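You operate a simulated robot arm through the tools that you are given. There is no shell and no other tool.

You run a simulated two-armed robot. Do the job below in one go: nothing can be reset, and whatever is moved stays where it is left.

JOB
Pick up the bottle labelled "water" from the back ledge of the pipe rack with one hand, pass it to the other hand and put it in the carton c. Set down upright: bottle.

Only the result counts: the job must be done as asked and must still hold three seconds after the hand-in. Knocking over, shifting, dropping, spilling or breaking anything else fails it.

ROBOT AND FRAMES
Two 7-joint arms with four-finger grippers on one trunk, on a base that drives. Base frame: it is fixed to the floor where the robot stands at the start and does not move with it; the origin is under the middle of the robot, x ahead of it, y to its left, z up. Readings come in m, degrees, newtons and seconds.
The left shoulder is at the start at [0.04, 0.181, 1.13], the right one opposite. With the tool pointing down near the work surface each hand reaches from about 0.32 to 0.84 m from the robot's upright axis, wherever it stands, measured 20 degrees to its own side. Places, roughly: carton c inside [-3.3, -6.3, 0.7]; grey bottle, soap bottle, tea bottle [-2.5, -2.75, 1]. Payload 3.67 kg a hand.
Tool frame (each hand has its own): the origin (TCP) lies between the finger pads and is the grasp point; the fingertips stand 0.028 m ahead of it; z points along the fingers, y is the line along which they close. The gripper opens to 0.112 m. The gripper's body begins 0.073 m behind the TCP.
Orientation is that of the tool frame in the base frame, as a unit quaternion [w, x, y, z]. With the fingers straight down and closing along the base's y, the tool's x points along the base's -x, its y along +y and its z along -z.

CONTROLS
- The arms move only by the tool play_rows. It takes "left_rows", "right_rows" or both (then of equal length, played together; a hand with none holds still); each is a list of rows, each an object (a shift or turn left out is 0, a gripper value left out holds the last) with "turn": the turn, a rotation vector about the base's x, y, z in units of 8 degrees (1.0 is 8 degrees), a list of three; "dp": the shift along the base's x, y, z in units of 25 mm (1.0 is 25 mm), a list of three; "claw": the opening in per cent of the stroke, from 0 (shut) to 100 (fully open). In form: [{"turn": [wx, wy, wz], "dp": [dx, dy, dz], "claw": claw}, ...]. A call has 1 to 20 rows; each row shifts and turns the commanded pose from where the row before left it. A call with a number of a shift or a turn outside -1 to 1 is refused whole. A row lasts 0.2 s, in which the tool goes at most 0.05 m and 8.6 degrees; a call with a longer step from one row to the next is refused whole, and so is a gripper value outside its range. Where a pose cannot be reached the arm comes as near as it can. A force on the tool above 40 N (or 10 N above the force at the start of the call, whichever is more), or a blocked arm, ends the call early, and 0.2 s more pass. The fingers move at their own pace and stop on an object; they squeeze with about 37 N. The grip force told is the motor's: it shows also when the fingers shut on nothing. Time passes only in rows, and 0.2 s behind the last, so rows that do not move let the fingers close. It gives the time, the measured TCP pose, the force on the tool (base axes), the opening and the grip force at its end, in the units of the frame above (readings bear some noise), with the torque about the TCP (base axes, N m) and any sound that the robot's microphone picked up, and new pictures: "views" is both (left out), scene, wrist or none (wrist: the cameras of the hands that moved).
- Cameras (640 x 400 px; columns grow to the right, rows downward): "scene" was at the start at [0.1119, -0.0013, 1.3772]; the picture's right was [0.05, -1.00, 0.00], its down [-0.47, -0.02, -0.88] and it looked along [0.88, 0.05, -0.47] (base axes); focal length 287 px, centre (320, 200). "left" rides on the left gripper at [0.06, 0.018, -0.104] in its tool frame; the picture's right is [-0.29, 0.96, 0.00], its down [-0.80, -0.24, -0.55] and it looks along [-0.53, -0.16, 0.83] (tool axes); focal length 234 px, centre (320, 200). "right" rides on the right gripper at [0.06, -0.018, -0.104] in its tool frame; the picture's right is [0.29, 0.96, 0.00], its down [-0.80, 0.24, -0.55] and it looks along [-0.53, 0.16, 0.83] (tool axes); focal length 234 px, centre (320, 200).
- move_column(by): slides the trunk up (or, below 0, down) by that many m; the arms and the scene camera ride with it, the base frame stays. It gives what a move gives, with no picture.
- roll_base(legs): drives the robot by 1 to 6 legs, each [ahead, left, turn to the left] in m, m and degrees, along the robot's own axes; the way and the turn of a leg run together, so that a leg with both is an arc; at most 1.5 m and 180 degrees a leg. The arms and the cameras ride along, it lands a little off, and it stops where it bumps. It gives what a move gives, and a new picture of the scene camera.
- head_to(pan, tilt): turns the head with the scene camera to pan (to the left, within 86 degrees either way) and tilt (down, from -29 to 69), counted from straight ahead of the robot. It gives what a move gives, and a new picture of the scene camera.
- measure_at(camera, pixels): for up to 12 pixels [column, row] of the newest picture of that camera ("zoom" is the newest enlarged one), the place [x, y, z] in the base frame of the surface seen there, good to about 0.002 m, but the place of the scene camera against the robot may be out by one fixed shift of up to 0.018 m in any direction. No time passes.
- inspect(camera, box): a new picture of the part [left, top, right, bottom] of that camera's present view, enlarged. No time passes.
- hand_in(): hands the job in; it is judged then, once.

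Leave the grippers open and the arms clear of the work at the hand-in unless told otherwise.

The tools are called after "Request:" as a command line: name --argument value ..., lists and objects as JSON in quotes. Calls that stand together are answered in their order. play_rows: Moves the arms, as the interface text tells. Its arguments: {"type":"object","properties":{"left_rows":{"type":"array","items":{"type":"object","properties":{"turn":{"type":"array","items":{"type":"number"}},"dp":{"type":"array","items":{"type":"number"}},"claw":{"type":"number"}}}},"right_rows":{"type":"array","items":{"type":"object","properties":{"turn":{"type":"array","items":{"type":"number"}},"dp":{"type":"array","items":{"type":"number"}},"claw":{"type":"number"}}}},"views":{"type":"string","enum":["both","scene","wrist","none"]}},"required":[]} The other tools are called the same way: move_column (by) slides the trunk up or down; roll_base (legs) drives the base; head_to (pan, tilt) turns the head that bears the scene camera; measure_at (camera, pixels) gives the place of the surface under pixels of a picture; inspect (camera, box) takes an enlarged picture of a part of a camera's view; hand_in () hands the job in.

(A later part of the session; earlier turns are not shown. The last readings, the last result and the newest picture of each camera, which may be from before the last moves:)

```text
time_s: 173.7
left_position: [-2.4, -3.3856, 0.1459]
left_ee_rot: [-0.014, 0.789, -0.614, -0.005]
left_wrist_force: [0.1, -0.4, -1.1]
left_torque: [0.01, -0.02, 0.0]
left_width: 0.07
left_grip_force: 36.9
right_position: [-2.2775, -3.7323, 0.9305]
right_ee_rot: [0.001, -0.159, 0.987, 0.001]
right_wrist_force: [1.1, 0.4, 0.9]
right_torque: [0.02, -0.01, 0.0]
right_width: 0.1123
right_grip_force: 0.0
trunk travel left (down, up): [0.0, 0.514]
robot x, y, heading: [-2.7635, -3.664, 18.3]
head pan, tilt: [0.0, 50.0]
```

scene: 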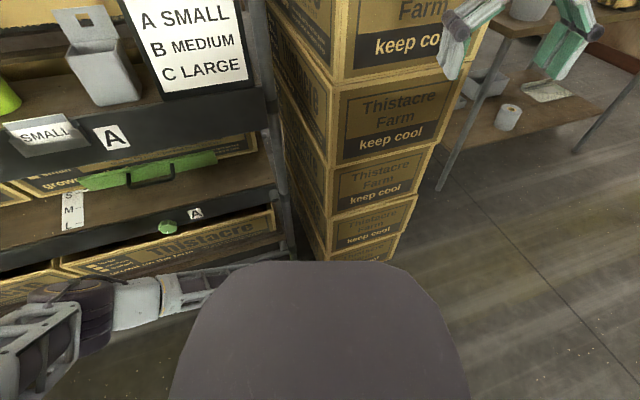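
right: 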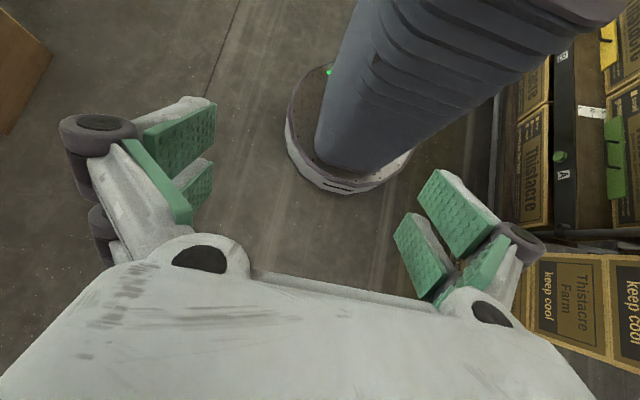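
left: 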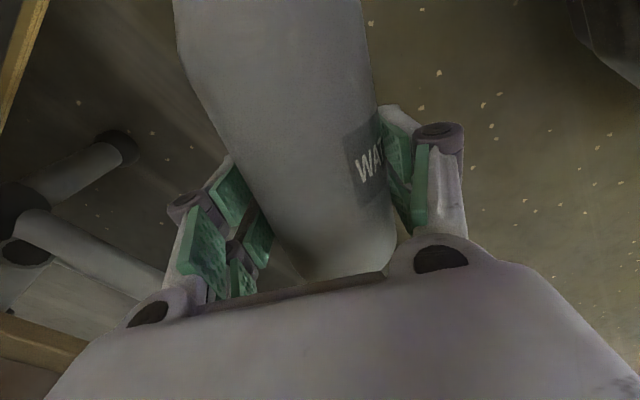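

Held level and steady. I raise the trunk 0.25 m back up and check that the grip holds.

Request:
move_column --by 0.25

Request:
play_rows --left_rows '[{"dp": [0, 0, 0.6], "claw": 0}, {"dp": [0, 0, 0.9]}, {"dp": [0, 0, 0.9]}, {"dp": [0, 0, 0.9]}, {"dp": [0, 0, 0.9]}, {"dp": [0, 0, 0.9]}, {"dp": [0, 0, 0.9]}, {"dp": [0, 0, 0.9]}, {"dp": [0, 0, 0.9]}, {"dp": [0, 0, 0.9]}, {"dp": [0, 0, 0.9]}, {"dp": [0, 0, 0.9]}, {"dp": [0, 0, 0.9]}, {"dp": [0, 0, 0.9]}, {"dp": [0, 0, 0.9]}, {"dp": [0, 0, 0.9]}, {"dp": [0, 0, 0.9]}, {"dp": [0, 0, 0.6]}, {"dp": [0, 0, 0]}]' --views "both"

```text
time_s: 176.2
left_position: [-2.4001, -3.386, 0.3953]
left_ee_rot: [-0.014, 0.789, -0.615, -0.005]
left_wrist_force: [0.8, -0.8, -1.2]
left_torque: [0.03, 0.0, 0.01]
left_width: 0.0701
left_grip_force: 37.3
right_position: [-2.2761, -3.7318, 1.1786]
right_ee_rot: [0.0, -0.159, 0.987, 0.001]
right_wrist_force: [0.1, 0.1, -0.2]
right_torque: [0.03, -0.01, 0.02]
right_width: 0.112
right_grip_force: 0.2
trunk travel left (down, up): [-0.25, 0.264]
robot x, y, heading: [-2.7685, -3.6652, 18.4]
head pan, tilt: [0.0, 50.0]
```

```text
time_s: 180.2
left_position: [-2.3997, -3.3864, 0.7853]
left_ee_rot: [-0.014, 0.789, -0.615, -0.004]
left_wrist_force: [0.7, -0.2, -1.3]
left_torque: [0.03, -0.01, -0.04]
left_width: 0.0701
left_grip_force: 37.5
right_position: [-2.2767, -3.7325, 1.1795]
right_ee_rot: [0.001, -0.159, 0.987, 0.001]
right_wrist_force: [-0.4, 0.1, 0.5]
right_torque: [-0.01, 0.06, 0.01]
right_width: 0.112
right_grip_force: 0.0
trunk travel left (down, up): [-0.25, 0.264]
robot x, y, heading: [-2.7677, -3.6679, 18.6]
head pan, tilt: [0.0, 50.0]
```

scene: 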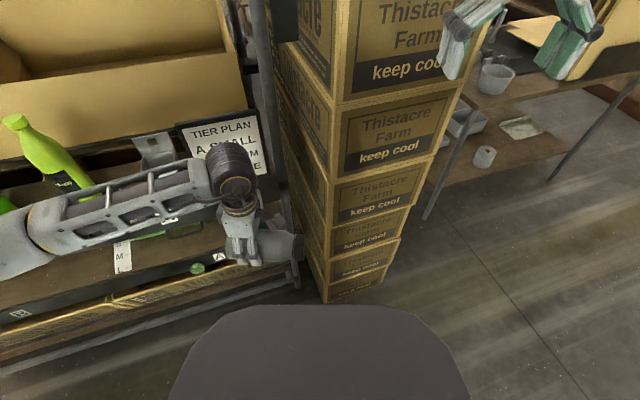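
left: 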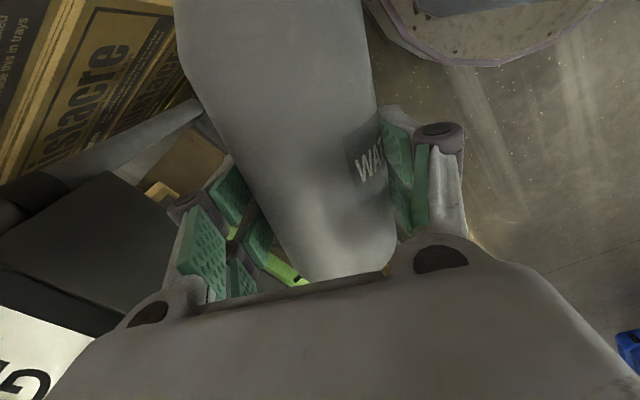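

Held well at z 0.785. I back the base 0.3 m away from the rack into the aisle (straight back), then check.

Request:
roll_base --legs '[[-0.15, 0, 0], [-0.15, 0, 0]]'

```text
time_s: 182.6
left_position: [-2.6864, -3.4805, 0.7862]
left_ee_rot: [-0.014, 0.79, -0.613, -0.004]
left_wrist_force: [-0.1, 0.1, -1.9]
left_torque: [0.04, 0.0, -0.02]
left_width: 0.0703
left_grip_force: 36.9
right_position: [-2.5605, -3.826, 1.1793]
right_ee_rot: [0.001, -0.162, 0.987, 0.001]
right_wrist_force: [0.3, 0.0, 0.7]
right_torque: [0.03, -0.02, 0.01]
right_width: 0.1121
right_grip_force: 0.1
trunk travel left (down, up): [-0.25, 0.264]
robot x, y, heading: [-3.0513, -3.763, 18.4]
head pan, tilt: [0.0, 50.0]
```

scene: 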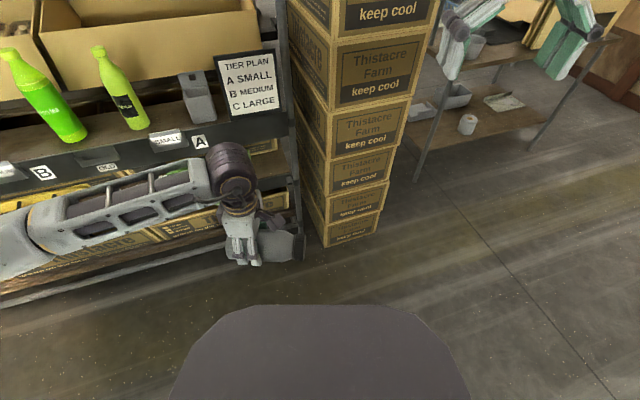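

All steady. I now bring both hands forward for the hand-over: left hand with the bottle to about 0.62 m ahead, z 1.0; right hand (open) to about 0.60 ahead, 0.28 right, z 0.99.

Request:
play_rows --left_rows '[{"dp": [0.681, 0.298, 0.856], "claw": 0}, {"dp": [0.681, 0.298, 0.856]}, {"dp": [0.681, 0.298, 0.856]}, {"dp": [0.681, 0.298, 0.856]}, {"dp": [0.681, 0.298, 0.856]}, {"dp": [0.681, 0.298, 0.856]}, {"dp": [0.681, 0.298, 0.856]}, {"dp": [0.681, 0.298, 0.856]}, {"dp": [0.681, 0.298, 0.856]}, {"dp": [0.681, 0.298, 0.856]}, {"dp": [0, 0, 0]}]' --right_rows '[{"dp": [0.667, -0.052, -0.76], "claw": 100}, {"dp": [0.667, -0.052, -0.76]}, {"dp": [0.667, -0.052, -0.76]}, {"dp": [0.667, -0.052, -0.76]}, {"dp": [0.667, -0.052, -0.76]}, {"dp": [0.667, -0.052, -0.76]}, {"dp": [0.667, -0.052, -0.76]}, {"dp": [0.667, -0.052, -0.76]}, {"dp": [0.667, -0.052, -0.76]}, {"dp": [0.667, -0.052, -0.76]}, {"dp": [0, 0, 0]}]' --views "both"

```text
time_s: 185.0
left_position: [-2.5144, -3.4059, 1.0012]
left_ee_rot: [-0.014, 0.79, -0.613, -0.004]
left_wrist_force: [0.5, -0.2, -1.7]
left_torque: [0.02, 0.0, 0.0]
left_width: 0.0701
left_grip_force: 37.0
right_position: [-2.3939, -3.8403, 0.9892]
right_ee_rot: [0.0, -0.163, 0.987, 0.002]
right_wrist_force: [-0.1, -0.5, 0.2]
right_torque: [0.0, 0.04, 0.02]
right_width: 0.1122
right_grip_force: 0.1
trunk travel left (down, up): [-0.25, 0.264]
robot x, y, heading: [-3.0509, -3.761, 18.5]
head pan, tilt: [0.0, 50.0]
```

scene: 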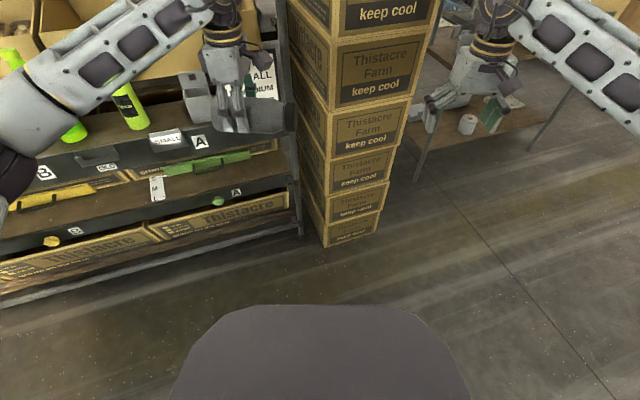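
right: 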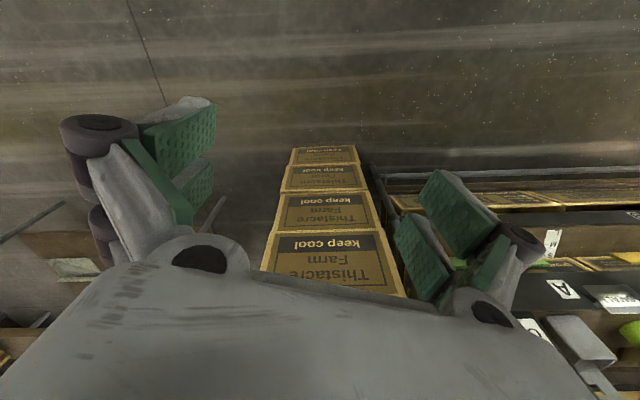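
left: 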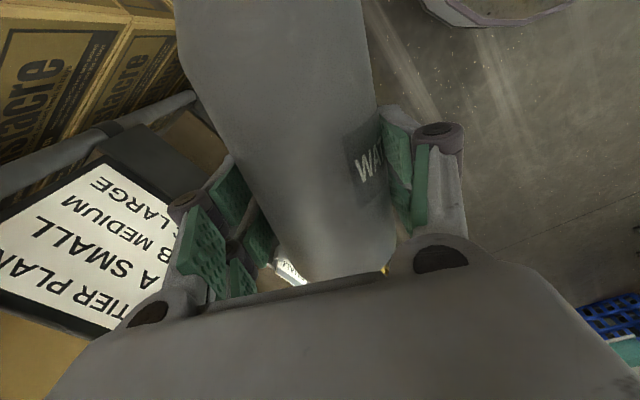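

Both in place, grip firm. I tilt the head up to see the hands, and roll the right tool by 90° about the forward axis so it points left toward the bottle's cap.

Request:
head_to --pan 0 --tilt 30

Request:
play_rows --right_rows '[{"turn": [0.889, 0.2975, 0], "claw": 100}, {"turn": [0.889, 0.2975, 0]}, {"turn": [0.889, 0.2975, 0]}, {"turn": [0.889, 0.2975, 0]}, {"turn": [0.889, 0.2975, 0]}, {"turn": [0.889, 0.2975, 0]}, {"turn": [0.889, 0.2975, 0]}, {"turn": [0.889, 0.2975, 0]}, {"turn": [0.889, 0.2975, 0]}, {"turn": [0.889, 0.2975, 0]}, {"turn": [0.889, 0.2975, 0]}, {"turn": [0.889, 0.2975, 0]}, {"dp": [0, 0, 0]}]' --views "both"

```text
time_s: 185.9
left_position: [-2.5147, -3.4057, 1.0006]
left_ee_rot: [-0.014, 0.79, -0.613, -0.004]
left_wrist_force: [0.7, -0.2, -1.5]
left_torque: [0.03, 0.01, 0.02]
left_width: 0.0704
left_grip_force: 37.0
right_position: [-2.3938, -3.8407, 0.988]
right_ee_rot: [0.001, -0.162, 0.987, 0.001]
right_wrist_force: [0.0, 0.6, -0.1]
right_torque: [0.01, 0.0, 0.04]
right_width: 0.1119
right_grip_force: 0.1
trunk travel left (down, up): [-0.25, 0.264]
robot x, y, heading: [-3.0536, -3.7615, 18.7]
head pan, tilt: [0.0, 30.0]
```

scene: 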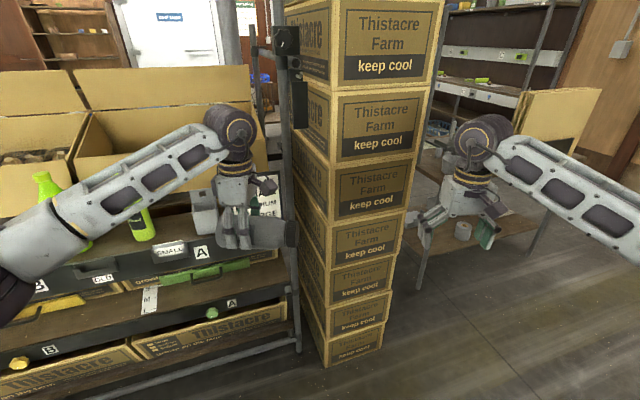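

```text
time_s: 188.7
left_position: [-2.5151, -3.4077, 1.0009]
left_ee_rot: [-0.014, 0.789, -0.614, -0.004]
left_wrist_force: [0.4, -0.5, -1.2]
left_torque: [0.0, 0.03, -0.02]
left_width: 0.07
left_grip_force: 36.7
right_position: [-2.3938, -3.8386, 0.9879]
right_ee_rot: [-0.112, -0.114, 0.697, 0.699]
right_wrist_force: [-0.6, 0.3, 0.2]
right_torque: [-0.02, -0.01, 0.02]
right_width: 0.1118
right_grip_force: 0.0
trunk travel left (down, up): [-0.25, 0.264]
robot x, y, heading: [-3.0527, -3.765, 18.6]
head pan, tilt: [0.0, 30.0]
```

scene: 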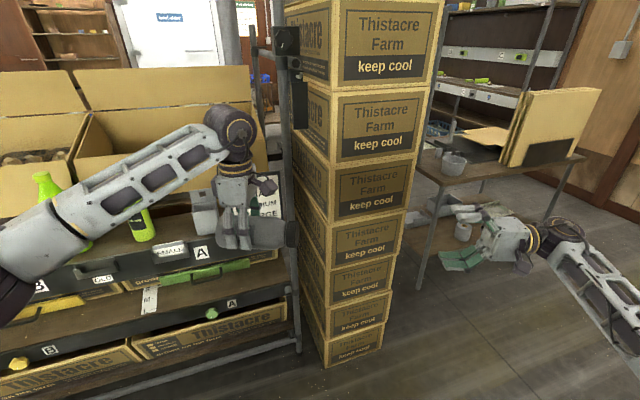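
right: 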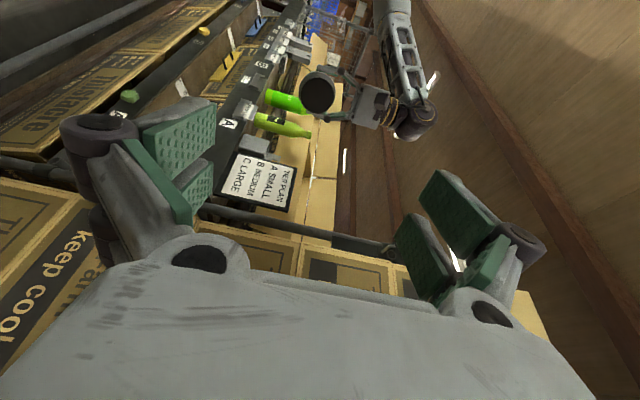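

The right tool now points left and its camera sees the dark cap face at (318,90). I zoom and measure the cap and bottle from the right camera.

Request:
inspect --camera "right" --box '[270, 40, 430, 150]'

Request:
measure_at --camera "zoom" --pixels '[[195, 205], [195, 150], [195, 255], [140, 205], [245, 205], [160, 165], [230, 240], [225, 130], [130, 230], [300, 160], [345, 215], [270, 150]]'

```text
3.64 times, centred on (350, 95) of right
```

zoom: 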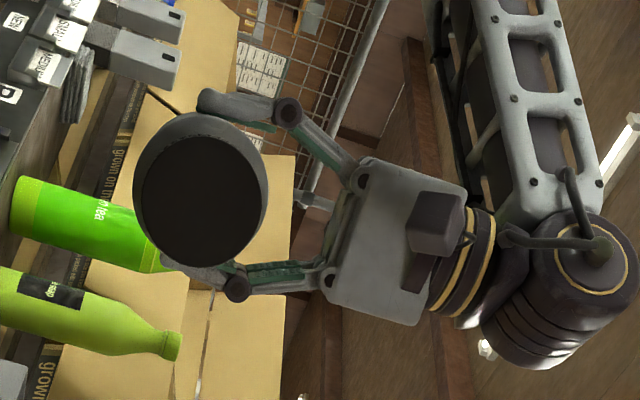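

```text
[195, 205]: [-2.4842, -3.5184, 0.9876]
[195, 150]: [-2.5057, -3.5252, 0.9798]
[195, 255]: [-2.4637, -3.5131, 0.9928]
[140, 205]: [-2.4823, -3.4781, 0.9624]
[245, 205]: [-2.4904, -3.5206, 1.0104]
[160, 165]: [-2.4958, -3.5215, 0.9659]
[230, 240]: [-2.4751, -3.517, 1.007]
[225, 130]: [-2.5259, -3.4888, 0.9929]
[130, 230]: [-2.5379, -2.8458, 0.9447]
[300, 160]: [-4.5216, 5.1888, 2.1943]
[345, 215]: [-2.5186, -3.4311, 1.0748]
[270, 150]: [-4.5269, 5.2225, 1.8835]
```

The cap centre is at about (-2.4855,-3.519,0.989), and the bottle axis runs level along heading 104°. To keep clear of the left hand's camera block, I roll the right tool by 90° about its own axis so its fingers close sideways, and correct its heading by -4°.

Request:
play_rows --right_rows '[{"turn": [0, 0, -0.525], "claw": 100}, {"turn": [-0.23, 0.909, 0]}, {"turn": [-0.23, 0.909, 0]}, {"turn": [-0.23, 0.909, 0]}, {"turn": [-0.23, 0.909, 0]}, {"turn": [-0.23, 0.909, 0]}, {"turn": [-0.23, 0.909, 0]}, {"turn": [-0.23, 0.909, 0]}, {"turn": [-0.23, 0.909, 0]}, {"turn": [-0.23, 0.909, 0]}, {"turn": [-0.23, 0.909, 0]}, {"turn": [-0.23, 0.909, 0]}, {"turn": [-0.23, 0.909, 0]}, {"dp": [0, 0, 0]}]' --views "both"

```text
time_s: 191.7
left_position: [-2.5152, -3.4074, 1.0012]
left_ee_rot: [-0.014, 0.791, -0.612, -0.004]
left_wrist_force: [0.7, 0.3, -1.0]
left_torque: [0.04, 0.0, -0.01]
left_width: 0.0703
left_grip_force: 36.9
right_position: [-2.3938, -3.8366, 0.9902]
right_ee_rot: [-0.558, 0.434, 0.558, 0.435]
right_wrist_force: [0.6, 0.0, -0.2]
right_torque: [0.0, 0.04, 0.01]
right_width: 0.112
right_grip_force: 0.1
trunk travel left (down, up): [-0.25, 0.264]
robot x, y, heading: [-3.0519, -3.762, 18.8]
head pan, tilt: [0.0, 30.0]
```

scene: 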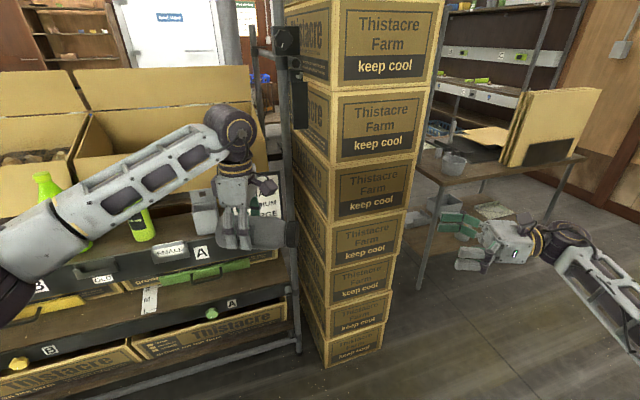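
right: 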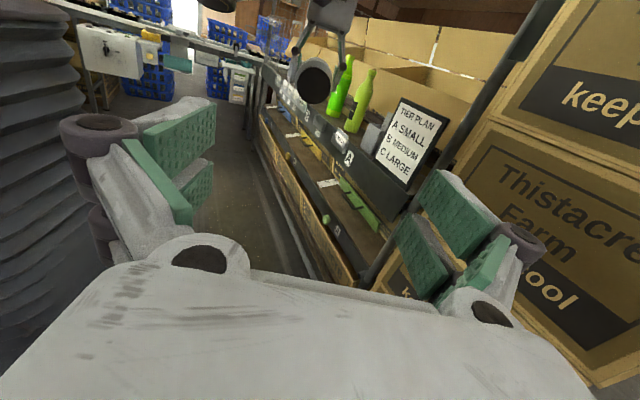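

The right tool's axis now matches the bottle's axis and it closes sideways. I re-measure the cap with the right camera.

Request:
inspect --camera "right" --box '[270, 30, 370, 120]'

Request:
measure_at --camera "right" --pixels '[[313, 80], [305, 80], [322, 80], [313, 70], [313, 90], [302, 90], [324, 72], [318, 98], [313, 100], [299, 82]]'

```text
4.44 times, centred on (320, 75) of right
```

zoom: 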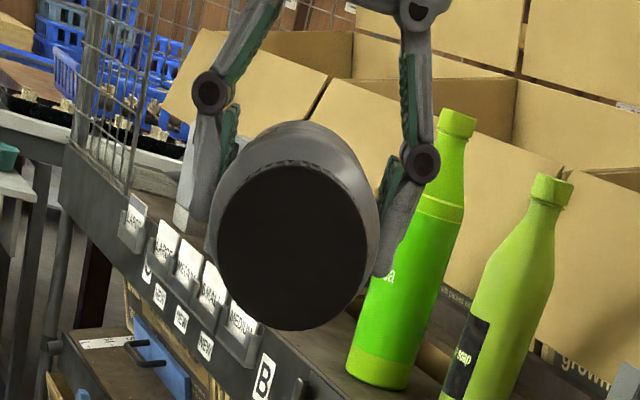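

```text
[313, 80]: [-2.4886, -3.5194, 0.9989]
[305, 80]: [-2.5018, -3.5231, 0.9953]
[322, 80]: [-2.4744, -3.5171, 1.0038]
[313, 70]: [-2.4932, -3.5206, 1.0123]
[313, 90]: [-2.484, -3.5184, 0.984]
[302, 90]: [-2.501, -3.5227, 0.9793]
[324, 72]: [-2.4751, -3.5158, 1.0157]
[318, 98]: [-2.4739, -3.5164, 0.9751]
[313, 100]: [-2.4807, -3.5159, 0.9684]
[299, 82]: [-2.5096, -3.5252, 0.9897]
```

The cap centre is confirmed at (-2.486,-3.519,0.990). I move the right hand along the axis to 0.10 m before the cap, correcting 0.0115 m sideways.

Request:
play_rows --right_rows '[{"dp": [-0.27, 0.881, 0], "claw": 100}, {"dp": [-0.27, 0.881, 0]}, {"dp": [-0.27, 0.881, 0]}, {"dp": [-0.27, 0.881, 0]}, {"dp": [-0.27, 0.881, 0]}, {"dp": [-0.27, 0.881, 0]}, {"dp": [-0.27, 0.881, 0]}, {"dp": [-0.27, 0.881, 0]}, {"dp": [-0.27, 0.881, 0]}, {"dp": [-0.27, 0.881, 0]}, {"dp": [0, 0, 0]}]' --views "both"

```text
time_s: 194.1
left_position: [-2.5148, -3.406, 1.0013]
left_ee_rot: [-0.015, 0.79, -0.613, -0.004]
left_wrist_force: [-0.4, 0.0, -0.7]
left_torque: [0.06, 0.0, -0.02]
left_width: 0.0705
left_grip_force: 36.7
right_position: [-2.461, -3.6171, 0.9879]
right_ee_rot: [-0.558, 0.434, 0.559, 0.435]
right_wrist_force: [0.5, -0.2, 0.8]
right_torque: [0.0, 0.0, 0.0]
right_width: 0.112
right_grip_force: 0.1
trunk travel left (down, up): [-0.25, 0.264]
robot x, y, heading: [-3.0542, -3.7656, 18.6]
head pan, tilt: [0.0, 30.0]
```

scene: 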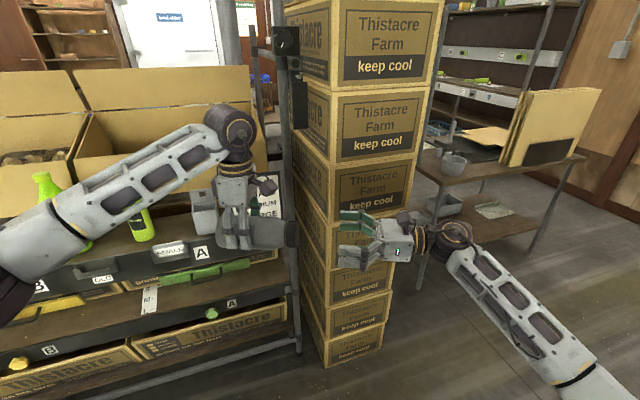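
right: 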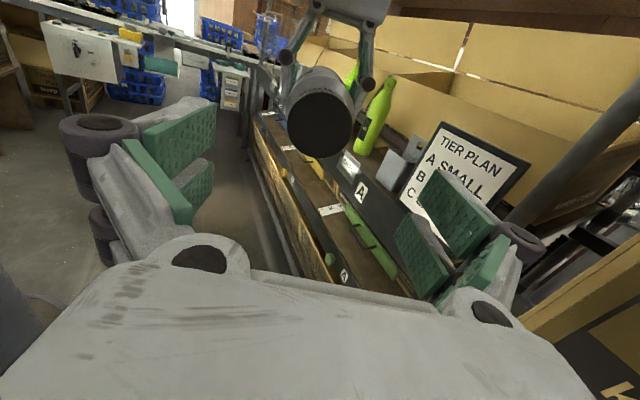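

Fingers straddle the line to the cap at (320,122). I measure the cap face once more at this close range.

Request:
inspect --camera "right" --box '[260, 50, 380, 180]'

Request:
measure_at --camera "right" --pixels '[[320, 125], [290, 125], [350, 125], [320, 100], [320, 150], [300, 145], [340, 105], [335, 80], [320, 155], [320, 95]]'

```text
3.08 times, centred on (320, 115) of right
```

zoom: 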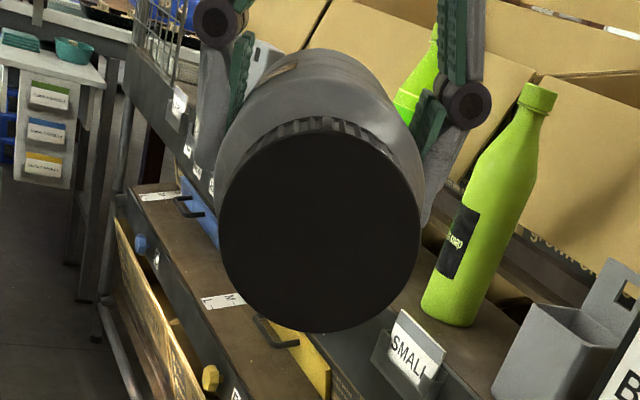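

```text
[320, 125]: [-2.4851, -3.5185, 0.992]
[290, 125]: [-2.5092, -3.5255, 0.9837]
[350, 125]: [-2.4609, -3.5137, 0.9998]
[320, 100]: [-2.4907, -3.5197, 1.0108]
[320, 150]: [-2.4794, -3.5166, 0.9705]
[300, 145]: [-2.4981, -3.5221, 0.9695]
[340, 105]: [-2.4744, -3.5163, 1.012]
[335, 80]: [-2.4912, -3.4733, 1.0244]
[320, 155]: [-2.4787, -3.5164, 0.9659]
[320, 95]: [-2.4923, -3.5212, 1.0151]
```

The cap centre is on the tool's axis within 1–3 mm. I slide the right hand 0.156 m along the axis over the bottle's top (fingertips stop about 2 cm short of the left fingers).

Request:
play_rows --right_rows '[{"dp": [-0.192, 0.758, 0.015], "claw": 100}, {"dp": [-0.192, 0.758, 0.015]}, {"dp": [-0.192, 0.758, 0.015]}, {"dp": [-0.192, 0.758, 0.015]}, {"dp": [-0.192, 0.758, 0.015]}, {"dp": [-0.192, 0.758, 0.015]}, {"dp": [-0.192, 0.758, 0.015]}, {"dp": [-0.192, 0.758, 0.015]}, {"dp": [0, 0, 0]}]' --views "both"

```text
time_s: 196.1
left_position: [-2.515, -3.407, 1.0008]
left_ee_rot: [-0.014, 0.79, -0.613, -0.004]
left_wrist_force: [0.7, 0.3, -1.2]
left_torque: [0.01, 0.01, -0.03]
left_width: 0.0702
left_grip_force: 36.3
right_position: [-2.5007, -3.4673, 0.9918]
right_ee_rot: [-0.557, 0.434, 0.558, 0.436]
right_wrist_force: [0.1, -0.3, 0.8]
right_torque: [-0.03, -0.05, -0.01]
right_width: 0.112
right_grip_force: 0.1
trunk travel left (down, up): [-0.25, 0.264]
robot x, y, heading: [-3.0526, -3.7642, 18.6]
head pan, tilt: [0.0, 30.0]
```

scene: 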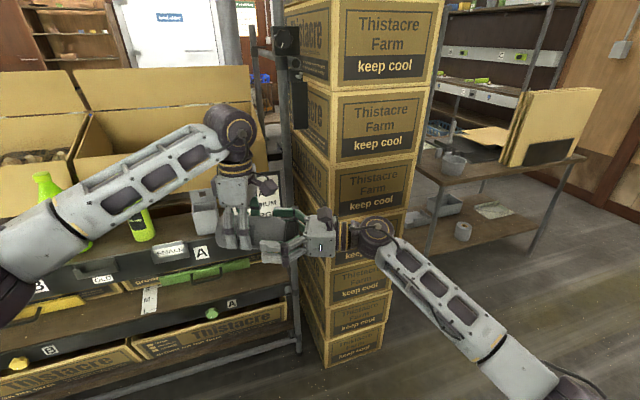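
right: 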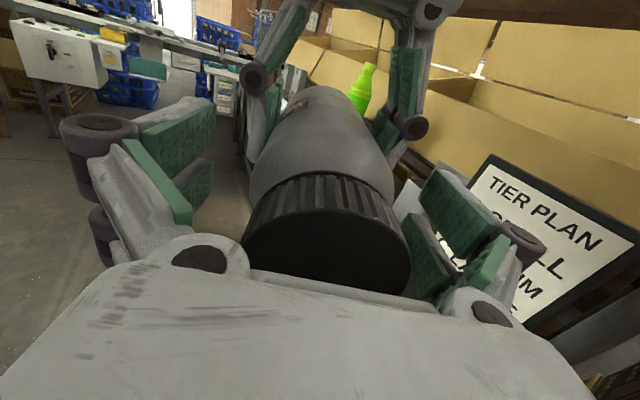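

The bottle's top is between the right fingers. I close the right gripper while the left still holds.

Request:
play_rows --right_rows '[{"claw": 0}, {"claw": 0}, {"claw": 0}, {"claw": 0}, {"claw": 0}]' --views "wrist"

```text
time_s: 197.3
left_position: [-2.5147, -3.4073, 1.0]
left_ee_rot: [-0.014, 0.79, -0.613, -0.006]
left_wrist_force: [-13.2, -1.5, 0.2]
left_torque: [0.0, 0.19, -0.26]
left_width: 0.0703
left_grip_force: 37.1
right_position: [-2.5016, -3.467, 0.9908]
right_ee_rot: [-0.557, 0.434, 0.559, 0.436]
right_wrist_force: [13.1, 0.8, -0.4]
right_torque: [0.0, -0.09, -0.51]
right_width: 0.0705
right_grip_force: 37.3
trunk travel left (down, up): [-0.25, 0.264]
robot x, y, heading: [-3.0514, -3.7631, 18.7]
head pan, tilt: [0.0, 30.0]
```

right: 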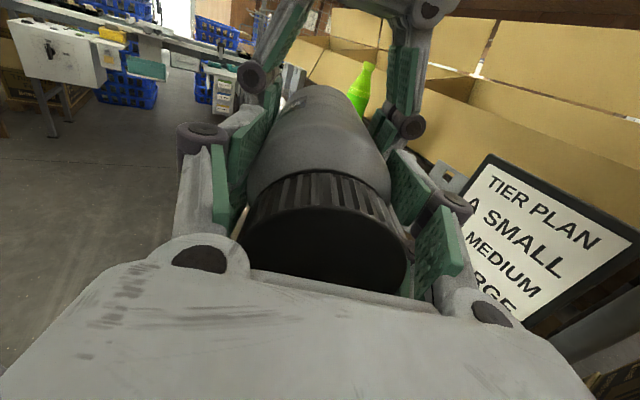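

Right holds firmly too (0.0705 m, 37 N), with about 13 N of sideways tension between hands. I relieve it by a tiny shift, then open the left gripper.

Request:
play_rows --right_rows '[{"dp": [0.06, 0.015, 0], "claw": 0}, {"dp": [0, 0, 0]}, {"dp": [0, 0, 0]}]' --left_rows '[{"dp": [0, 0, 0], "claw": 0}, {"dp": [0, 0, 0]}, {"dp": [0, 0, 0]}]' --views "none"

Request:
play_rows --left_rows '[{"claw": 100}, {"claw": 100}, {"claw": 100}, {"claw": 100}]' --right_rows '[{"claw": 0}, {"claw": 0}, {"claw": 0}, {"claw": 0}]' --views "both"

```text
time_s: 198.1
left_position: [-2.5156, -3.4059, 1.0011]
left_ee_rot: [-0.014, 0.79, -0.613, -0.004]
left_wrist_force: [-9.6, -1.9, 6.0]
left_torque: [-0.26, 0.53, 0.1]
left_width: 0.0704
left_grip_force: 36.8
right_position: [-2.4991, -3.4667, 0.9913]
right_ee_rot: [-0.557, 0.434, 0.558, 0.435]
right_wrist_force: [10.2, 1.1, -6.0]
right_torque: [-0.1, -0.57, -0.76]
right_width: 0.07
right_grip_force: 37.3
trunk travel left (down, up): [-0.25, 0.264]
robot x, y, heading: [-3.053, -3.7635, 18.9]
head pan, tilt: [0.0, 30.0]
```

```text
time_s: 199.1
left_position: [-2.5149, -3.4073, 1.0002]
left_ee_rot: [-0.014, 0.79, -0.613, -0.004]
left_wrist_force: [0.0, -0.3, 0.7]
left_torque: [-0.03, 0.03, -0.01]
left_width: 0.1118
left_grip_force: 0.1
right_position: [-2.4993, -3.4665, 0.9917]
right_ee_rot: [-0.557, 0.434, 0.558, 0.436]
right_wrist_force: [-0.5, -0.3, -1.0]
right_torque: [-0.09, -0.02, -0.02]
right_width: 0.0704
right_grip_force: 36.5
trunk travel left (down, up): [-0.25, 0.264]
robot x, y, heading: [-3.0497, -3.7597, 18.6]
head pan, tilt: [0.0, 30.0]
```

scene: 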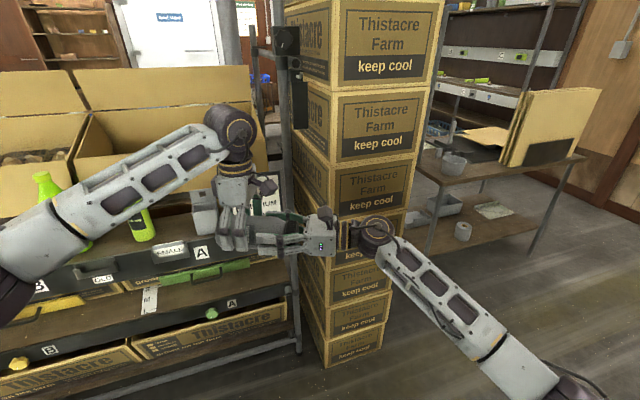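
right: 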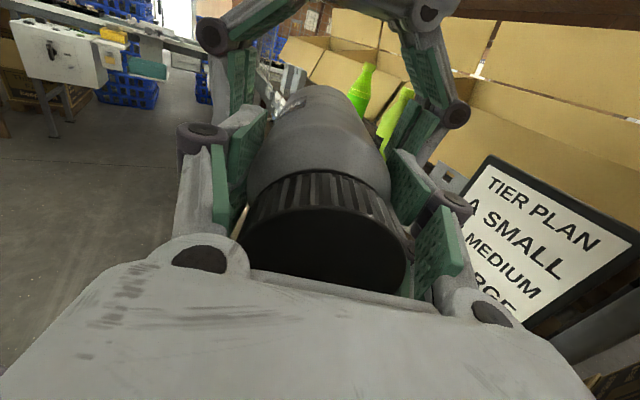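
left: 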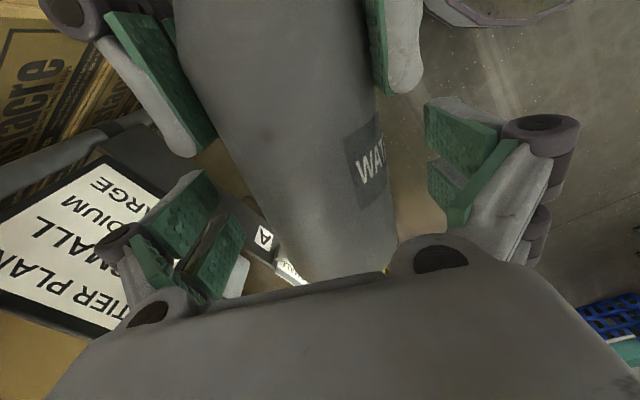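

The right hand now holds the bottle alone. I lift the left hand straight up 0.2 m clear of it.

Request:
play_rows --left_rows '[{"dp": [0, 0, 0.5], "claw": 100}, {"dp": [0, 0, 1]}, {"dp": [0, 0, 1]}, {"dp": [0, 0, 1]}, {"dp": [0, 0, 1]}, {"dp": [0, 0, 1]}, {"dp": [0, 0, 1]}, {"dp": [0, 0, 1]}, {"dp": [0, 0, 0]}]' --views "both"

```text
time_s: 201.1
left_position: [-2.5155, -3.4071, 1.1893]
left_ee_rot: [-0.015, 0.791, -0.612, -0.005]
left_wrist_force: [-0.4, 0.3, 0.2]
left_torque: [0.02, 0.01, 0.01]
left_width: 0.112
left_grip_force: 0.0
right_position: [-2.4998, -3.4672, 0.9915]
right_ee_rot: [-0.557, 0.433, 0.559, 0.435]
right_wrist_force: [0.0, -0.7, -1.1]
right_torque: [0.0, -0.04, 0.06]
right_width: 0.0702
right_grip_force: 37.1
trunk travel left (down, up): [-0.25, 0.264]
robot x, y, heading: [-3.0498, -3.7643, 18.5]
head pan, tilt: [0.0, 30.0]
```

scene: 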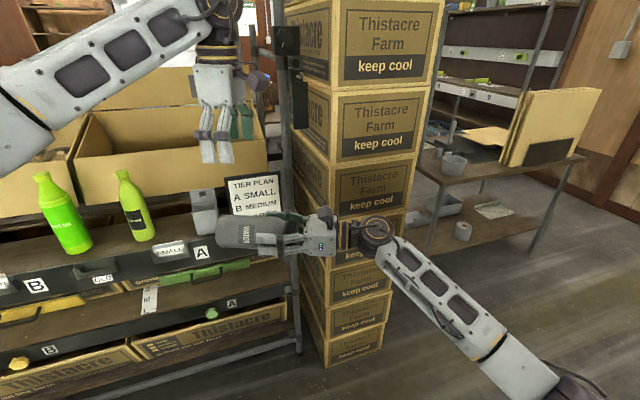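
left: 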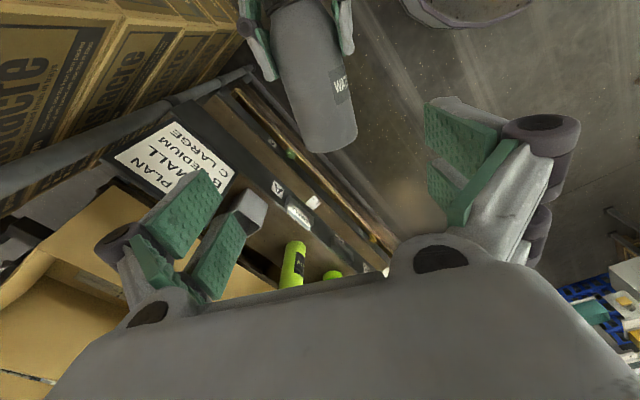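

Hand-over done; the bottle is steady in the right hand (0.0702 m). I move the right hand 0.25 m to the right, and bring the left hand back, unyawing it.

Request:
play_rows --right_rows '[{"dp": [0.12, -0.5, 0], "claw": 0}, {"dp": [0.245, -0.969, 0]}, {"dp": [0.245, -0.969, 0]}, {"dp": [0.245, -0.969, 0]}, {"dp": [0.245, -0.969, 0]}, {"dp": [0.245, -0.969, 0]}, {"dp": [0.245, -0.969, 0]}, {"dp": [0.245, -0.969, 0]}, {"dp": [0.245, -0.969, 0]}, {"dp": [0.245, -0.969, 0]}, {"dp": [0.12, -0.5, 0]}, {"dp": [0, 0, 0]}]' --left_rows '[{"turn": [0, 0, -0.98], "dp": [-0.443, 0.063, 0], "claw": 100}, {"turn": [0, 0, -0.98], "dp": [-0.443, 0.063, 0]}, {"turn": [0, 0, -0.98], "dp": [-0.443, 0.063, 0]}, {"turn": [0, 0, -0.98], "dp": [-0.443, 0.063, 0]}, {"turn": [0, 0, -0.98], "dp": [-0.443, 0.063, 0]}, {"turn": [0, 0, -0.98], "dp": [-0.443, 0.063, 0]}, {"turn": [0, 0, -0.98], "dp": [-0.443, 0.063, 0]}, {"turn": [0, 0, -0.98], "dp": [-0.443, 0.063, 0]}, {"turn": [0, 0, -0.98], "dp": [-0.443, 0.063, 0]}, {"turn": [0, 0, -0.98], "dp": [-0.443, 0.063, 0]}, {"turn": [0, 0, -0.98], "dp": [0, 0, 0]}, {"dp": [0, 0, 0]}]' --views "scene"

```text
time_s: 203.7
left_position: [-2.6273, -3.391, 1.187]
left_ee_rot: [0.013, -0.157, 0.987, -0.007]
left_wrist_force: [0.2, 0.1, 0.1]
left_torque: [0.01, 0.0, -0.01]
left_width: 0.1123
left_grip_force: 0.0
right_position: [-2.4381, -3.71, 0.9928]
right_ee_rot: [-0.557, 0.434, 0.559, 0.435]
right_wrist_force: [-0.4, 0.7, -1.6]
right_torque: [-0.02, -0.02, 0.06]
right_width: 0.0701
right_grip_force: 36.2
trunk travel left (down, up): [-0.25, 0.264]
robot x, y, heading: [-3.0506, -3.7684, 18.6]
head pan, tilt: [0.0, 30.0]
```

scene: 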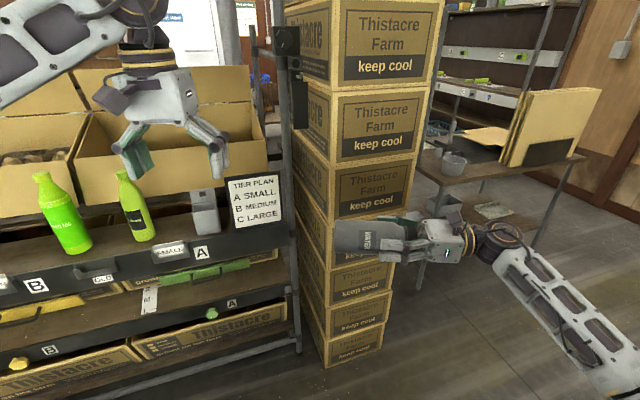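

Now I rotate the right tool down by 90° so the bottle hangs upright, foot down.

Request:
play_rows --right_rows '[{"turn": [-0.909, -0.23, 0], "claw": 0}, {"turn": [-0.909, -0.23, 0]}, {"turn": [-0.909, -0.23, 0]}, {"turn": [-0.909, -0.23, 0]}, {"turn": [-0.909, -0.23, 0]}, {"turn": [-0.909, -0.23, 0]}, {"turn": [-0.909, -0.23, 0]}, {"turn": [-0.909, -0.23, 0]}, {"turn": [-0.909, -0.23, 0]}, {"turn": [-0.909, -0.23, 0]}, {"turn": [-0.909, -0.23, 0]}, {"turn": [-0.909, -0.23, 0]}, {"dp": [0, 0, 0]}]' --views "both"

```text
time_s: 206.5
left_position: [-2.6265, -3.392, 1.1885]
left_ee_rot: [0.014, -0.157, 0.987, -0.007]
left_wrist_force: [0.7, -0.7, 0.2]
left_torque: [0.02, -0.03, -0.03]
left_width: 0.1119
left_grip_force: 0.1
right_position: [-2.4373, -3.7108, 0.9929]
right_ee_rot: [0.001, 0.613, 0.79, -0.001]
right_wrist_force: [-0.3, 0.1, -1.4]
right_torque: [0.01, 0.01, -0.04]
right_width: 0.0701
right_grip_force: 36.7
trunk travel left (down, up): [-0.25, 0.264]
robot x, y, heading: [-3.0505, -3.7663, 18.7]
head pan, tilt: [0.0, 30.0]
```

scene: 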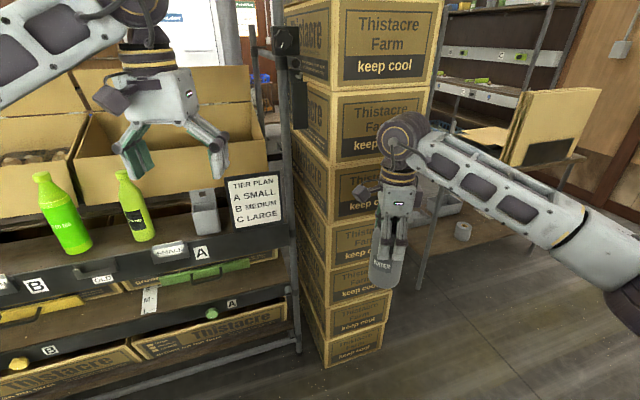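
right: 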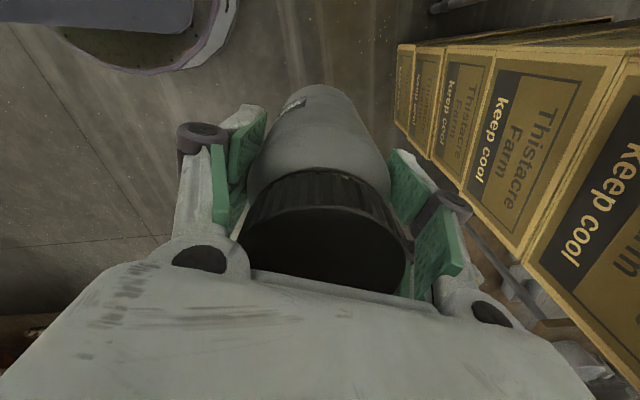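

The bottle is upright in the right hand. I retract the right hand a bit, then turn the robot right in small steps, checking the grip each time.

Request:
play_rows --right_rows '[{"dp": [-0.5, -0.35, 0.3], "claw": 0}, {"dp": [-0.7, -0.45, 0.4]}, {"dp": [-0.7, -0.45, 0.4]}, {"dp": [-0.7, -0.45, 0.4]}, {"dp": [-0.7, -0.45, 0.4]}, {"dp": [-0.5, -0.35, 0.3]}, {"dp": [0, 0, 0]}]' --left_rows '[{"dp": [-0.5, -0.17, 0], "claw": 100}, {"dp": [-0.5, -0.17, 0]}, {"dp": [-0.5, -0.17, 0]}, {"dp": [-0.5, -0.17, 0]}, {"dp": [0, 0, 0]}, {"dp": [0, 0, 0]}, {"dp": [0, 0, 0]}]' --views "none"

Request:
roll_base --legs '[[0, 0, -12]]'

```text
time_s: 208.1
left_position: [-2.6741, -3.4061, 1.1877]
left_ee_rot: [0.013, -0.158, 0.987, -0.006]
left_wrist_force: [0.6, 0.1, 0.6]
left_torque: [0.01, 0.02, -0.03]
left_width: 0.1121
left_grip_force: 0.0
right_position: [-2.5325, -3.7736, 1.0462]
right_ee_rot: [0.0, 0.612, 0.791, 0.0]
right_wrist_force: [-0.2, -0.2, -0.5]
right_torque: [0.04, 0.0, -0.01]
right_width: 0.0706
right_grip_force: 37.1
trunk travel left (down, up): [-0.25, 0.264]
robot x, y, heading: [-3.0506, -3.7631, 18.7]
head pan, tilt: [0.0, 30.0]
```

```text
time_s: 209.3
left_position: [-2.6072, -3.4935, 1.187]
left_ee_rot: [0.013, -0.052, 0.999, -0.008]
left_wrist_force: [-0.5, 0.2, -0.3]
left_torque: [0.01, 0.03, 0.02]
left_width: 0.1121
left_grip_force: 0.0
right_position: [-2.5458, -3.8847, 1.0454]
right_ee_rot: [-0.001, 0.693, 0.721, 0.001]
right_wrist_force: [0.4, -0.9, -1.5]
right_torque: [0.0, 0.02, 0.01]
right_width: 0.0702
right_grip_force: 36.6
trunk travel left (down, up): [-0.25, 0.264]
robot x, y, heading: [-3.0568, -3.7652, 6.4]
head pan, tilt: [0.0, 30.0]
```

scene: 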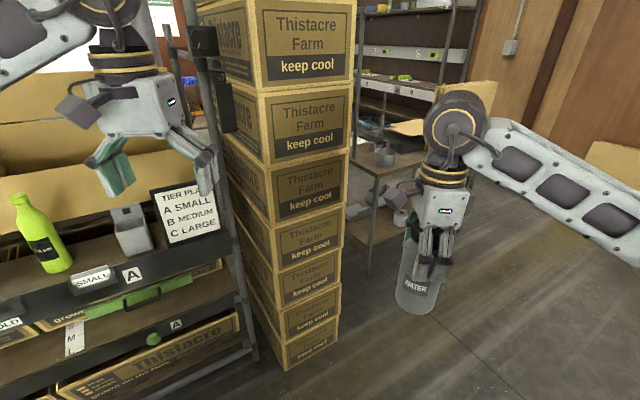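

Still held (0.0702). I continue the turn in 20° steps.

Request:
roll_base --legs '[[0, 0, -20]]'

Request:
roll_base --legs '[[0, 0, -20]]'

Request:
roll_base --legs '[[0, 0, -20]]'

```text
time_s: 210.9
left_position: [-2.5428, -3.6651, 1.1867]
left_ee_rot: [0.011, 0.124, 0.992, -0.01]
left_wrist_force: [0.4, 0.4, 0.4]
left_torque: [0.01, -0.03, 0.02]
left_width: 0.112
left_grip_force: 0.0
right_position: [-2.6199, -4.0523, 1.0455]
right_ee_rot: [0.0, 0.81, 0.587, 0.0]
right_wrist_force: [-0.4, 0.6, -0.4]
right_torque: [0.0, 0.0, 0.02]
right_width: 0.0701
right_grip_force: 36.9
trunk travel left (down, up): [-0.25, 0.264]
robot x, y, heading: [-3.0531, -3.7678, -13.9]
head pan, tilt: [0.0, 30.0]
```

scene: 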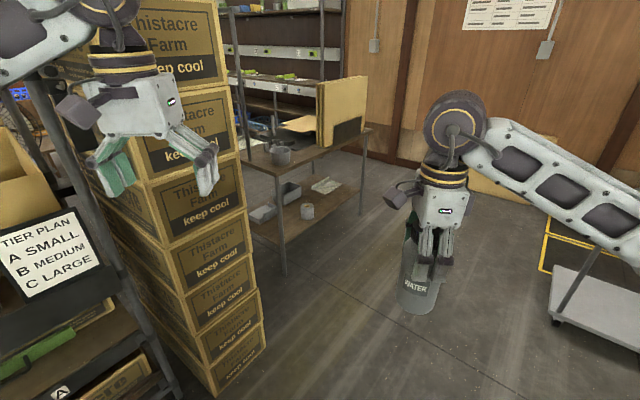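

```text
time_s: 212.4
left_position: [-2.5402, -3.8423, 1.1875]
left_ee_rot: [0.009, 0.294, 0.956, -0.012]
left_wrist_force: [-1.1, 0.9, 0.1]
left_torque: [0.01, 0.03, -0.01]
left_width: 0.1119
left_grip_force: 0.1
right_position: [-2.7436, -4.1826, 1.0457]
right_ee_rot: [0.0, 0.899, 0.439, 0.001]
right_wrist_force: [0.3, -0.8, -1.4]
right_torque: [0.02, -0.01, -0.02]
right_width: 0.0702
right_grip_force: 37.3
trunk travel left (down, up): [-0.25, 0.264]
robot x, y, heading: [-3.0539, -3.7628, -33.7]
head pan, tilt: [0.0, 30.0]
```

scene: 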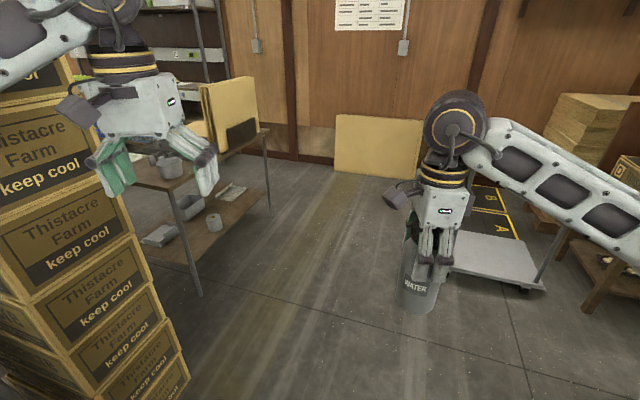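

```text
time_s: 214.0
left_position: [-2.5987, -4.0139, 1.1881]
left_ee_rot: [0.007, 0.454, 0.891, -0.014]
left_wrist_force: [-0.4, 0.6, -0.1]
left_torque: [0.0, -0.03, -0.02]
left_width: 0.1118
left_grip_force: 0.0
right_position: [-2.9059, -4.2604, 1.0445]
right_ee_rot: [0.0, 0.961, 0.276, 0.0]
right_wrist_force: [0.7, 0.4, -1.2]
right_torque: [0.02, 0.0, 0.02]
right_width: 0.0701
right_grip_force: 37.3
trunk travel left (down, up): [-0.25, 0.264]
robot x, y, heading: [-3.0522, -3.7626, -53.7]
head pan, tilt: [0.0, 30.0]
```

scene: 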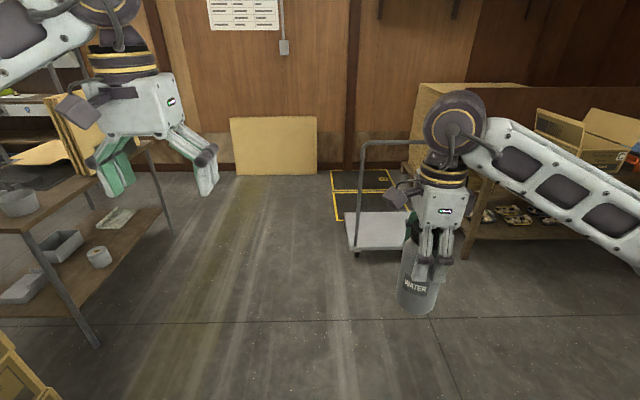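

Bottle safe so far (0.0701). I look toward the stand with the cartons by panning the head right.

Request:
head_to --pan -42 --tilt 15

Request:
inspect --camera "scene" --box '[200, 90, 480, 270]'

```text
time_s: 215.1
left_position: [-2.5976, -4.0135, 1.1867]
left_ee_rot: [0.007, 0.454, 0.891, -0.014]
left_wrist_force: [0.2, -0.3, 0.7]
left_torque: [0.02, -0.01, 0.0]
left_width: 0.1118
left_grip_force: 0.1
right_position: [-2.9056, -4.2617, 1.0441]
right_ee_rot: [0.0, 0.961, 0.277, 0.0]
right_wrist_force: [0.2, 0.2, -0.8]
right_torque: [-0.03, 0.0, 0.0]
right_width: 0.0705
right_grip_force: 36.9
trunk travel left (down, up): [-0.25, 0.264]
robot x, y, heading: [-3.0539, -3.7595, -53.9]
head pan, tilt: [-42.0, 15.0]
```

scene: 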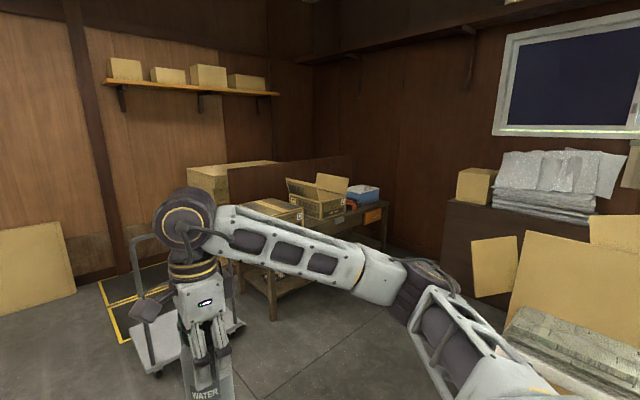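

```text
2.22 times, centred on (340, 180) of scene
```

zoom: 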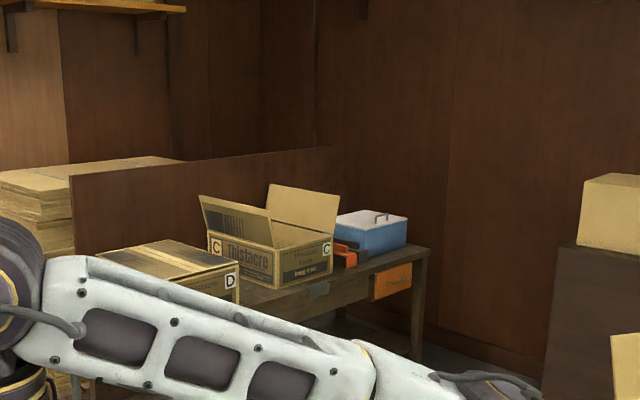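

Carton C is the open carton between D and a blue toolbox on the bench. I measure it.

Request:
measure_at --camera "zoom" --pixels '[[215, 245], [275, 275], [330, 245], [305, 205], [235, 215], [265, 235], [290, 235], [300, 265], [215, 280], [160, 260], [370, 235], [350, 250]]'

Request:
measure_at --camera "zoom" --pixels '[[280, 245], [270, 295], [330, 285], [400, 260], [420, 290], [200, 165], [320, 155], [340, 195], [265, 190], [210, 200], [300, 300], [240, 225]]'

```text
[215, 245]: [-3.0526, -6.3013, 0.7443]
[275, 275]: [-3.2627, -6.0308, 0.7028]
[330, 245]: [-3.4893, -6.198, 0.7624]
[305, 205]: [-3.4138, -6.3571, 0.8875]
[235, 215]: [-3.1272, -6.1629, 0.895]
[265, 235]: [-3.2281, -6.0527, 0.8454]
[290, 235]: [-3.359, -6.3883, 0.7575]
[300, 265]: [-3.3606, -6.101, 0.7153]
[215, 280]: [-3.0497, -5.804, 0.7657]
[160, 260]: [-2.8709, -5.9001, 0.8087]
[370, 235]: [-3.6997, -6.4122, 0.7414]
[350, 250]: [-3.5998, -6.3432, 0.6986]
```

```text
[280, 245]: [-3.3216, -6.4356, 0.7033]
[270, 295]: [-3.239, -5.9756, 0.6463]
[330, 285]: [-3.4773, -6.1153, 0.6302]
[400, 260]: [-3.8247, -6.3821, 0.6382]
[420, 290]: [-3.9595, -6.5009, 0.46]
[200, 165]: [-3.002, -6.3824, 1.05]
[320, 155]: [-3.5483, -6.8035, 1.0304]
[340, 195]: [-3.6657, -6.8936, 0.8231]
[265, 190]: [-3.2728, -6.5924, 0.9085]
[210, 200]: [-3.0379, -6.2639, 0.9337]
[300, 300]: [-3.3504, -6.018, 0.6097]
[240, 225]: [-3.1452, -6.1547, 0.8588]
```

Carton C: opening roughly from (-3.26,-6.02) to the far side, floor near z 0.66–0.70, with two upright side flaps reaching z≈0.93, on a bench whose front edge is at about z 0.65. I measure floor obstacles for the drive: cabinet, leaning boards, bench legs, trolley.

Request:
measure_at --camera "scene" --pixels '[[440, 258], [475, 292], [510, 330], [300, 370], [350, 350], [390, 250], [275, 318], [385, 215], [155, 370], [500, 345], [470, 320], [550, 385]]'

Request:
inspect --camera "scene" --box '[380, 140, 640, 400]'

```text
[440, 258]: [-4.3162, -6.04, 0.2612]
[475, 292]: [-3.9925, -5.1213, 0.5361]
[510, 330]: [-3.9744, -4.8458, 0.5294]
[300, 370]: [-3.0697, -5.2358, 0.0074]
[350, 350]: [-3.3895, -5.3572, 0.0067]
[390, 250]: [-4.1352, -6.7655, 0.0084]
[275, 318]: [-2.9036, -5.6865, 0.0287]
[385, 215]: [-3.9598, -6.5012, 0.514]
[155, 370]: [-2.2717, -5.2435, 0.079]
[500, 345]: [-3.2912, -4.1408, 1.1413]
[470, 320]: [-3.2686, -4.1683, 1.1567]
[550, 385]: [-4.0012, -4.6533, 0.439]
```

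```text
1.54 times, centred on (510, 270) of scene
```

zoom: 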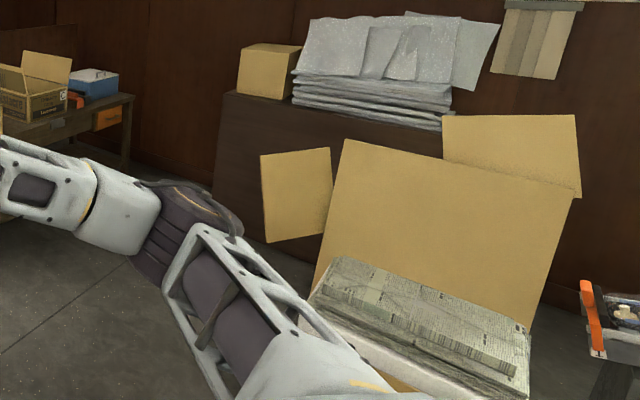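

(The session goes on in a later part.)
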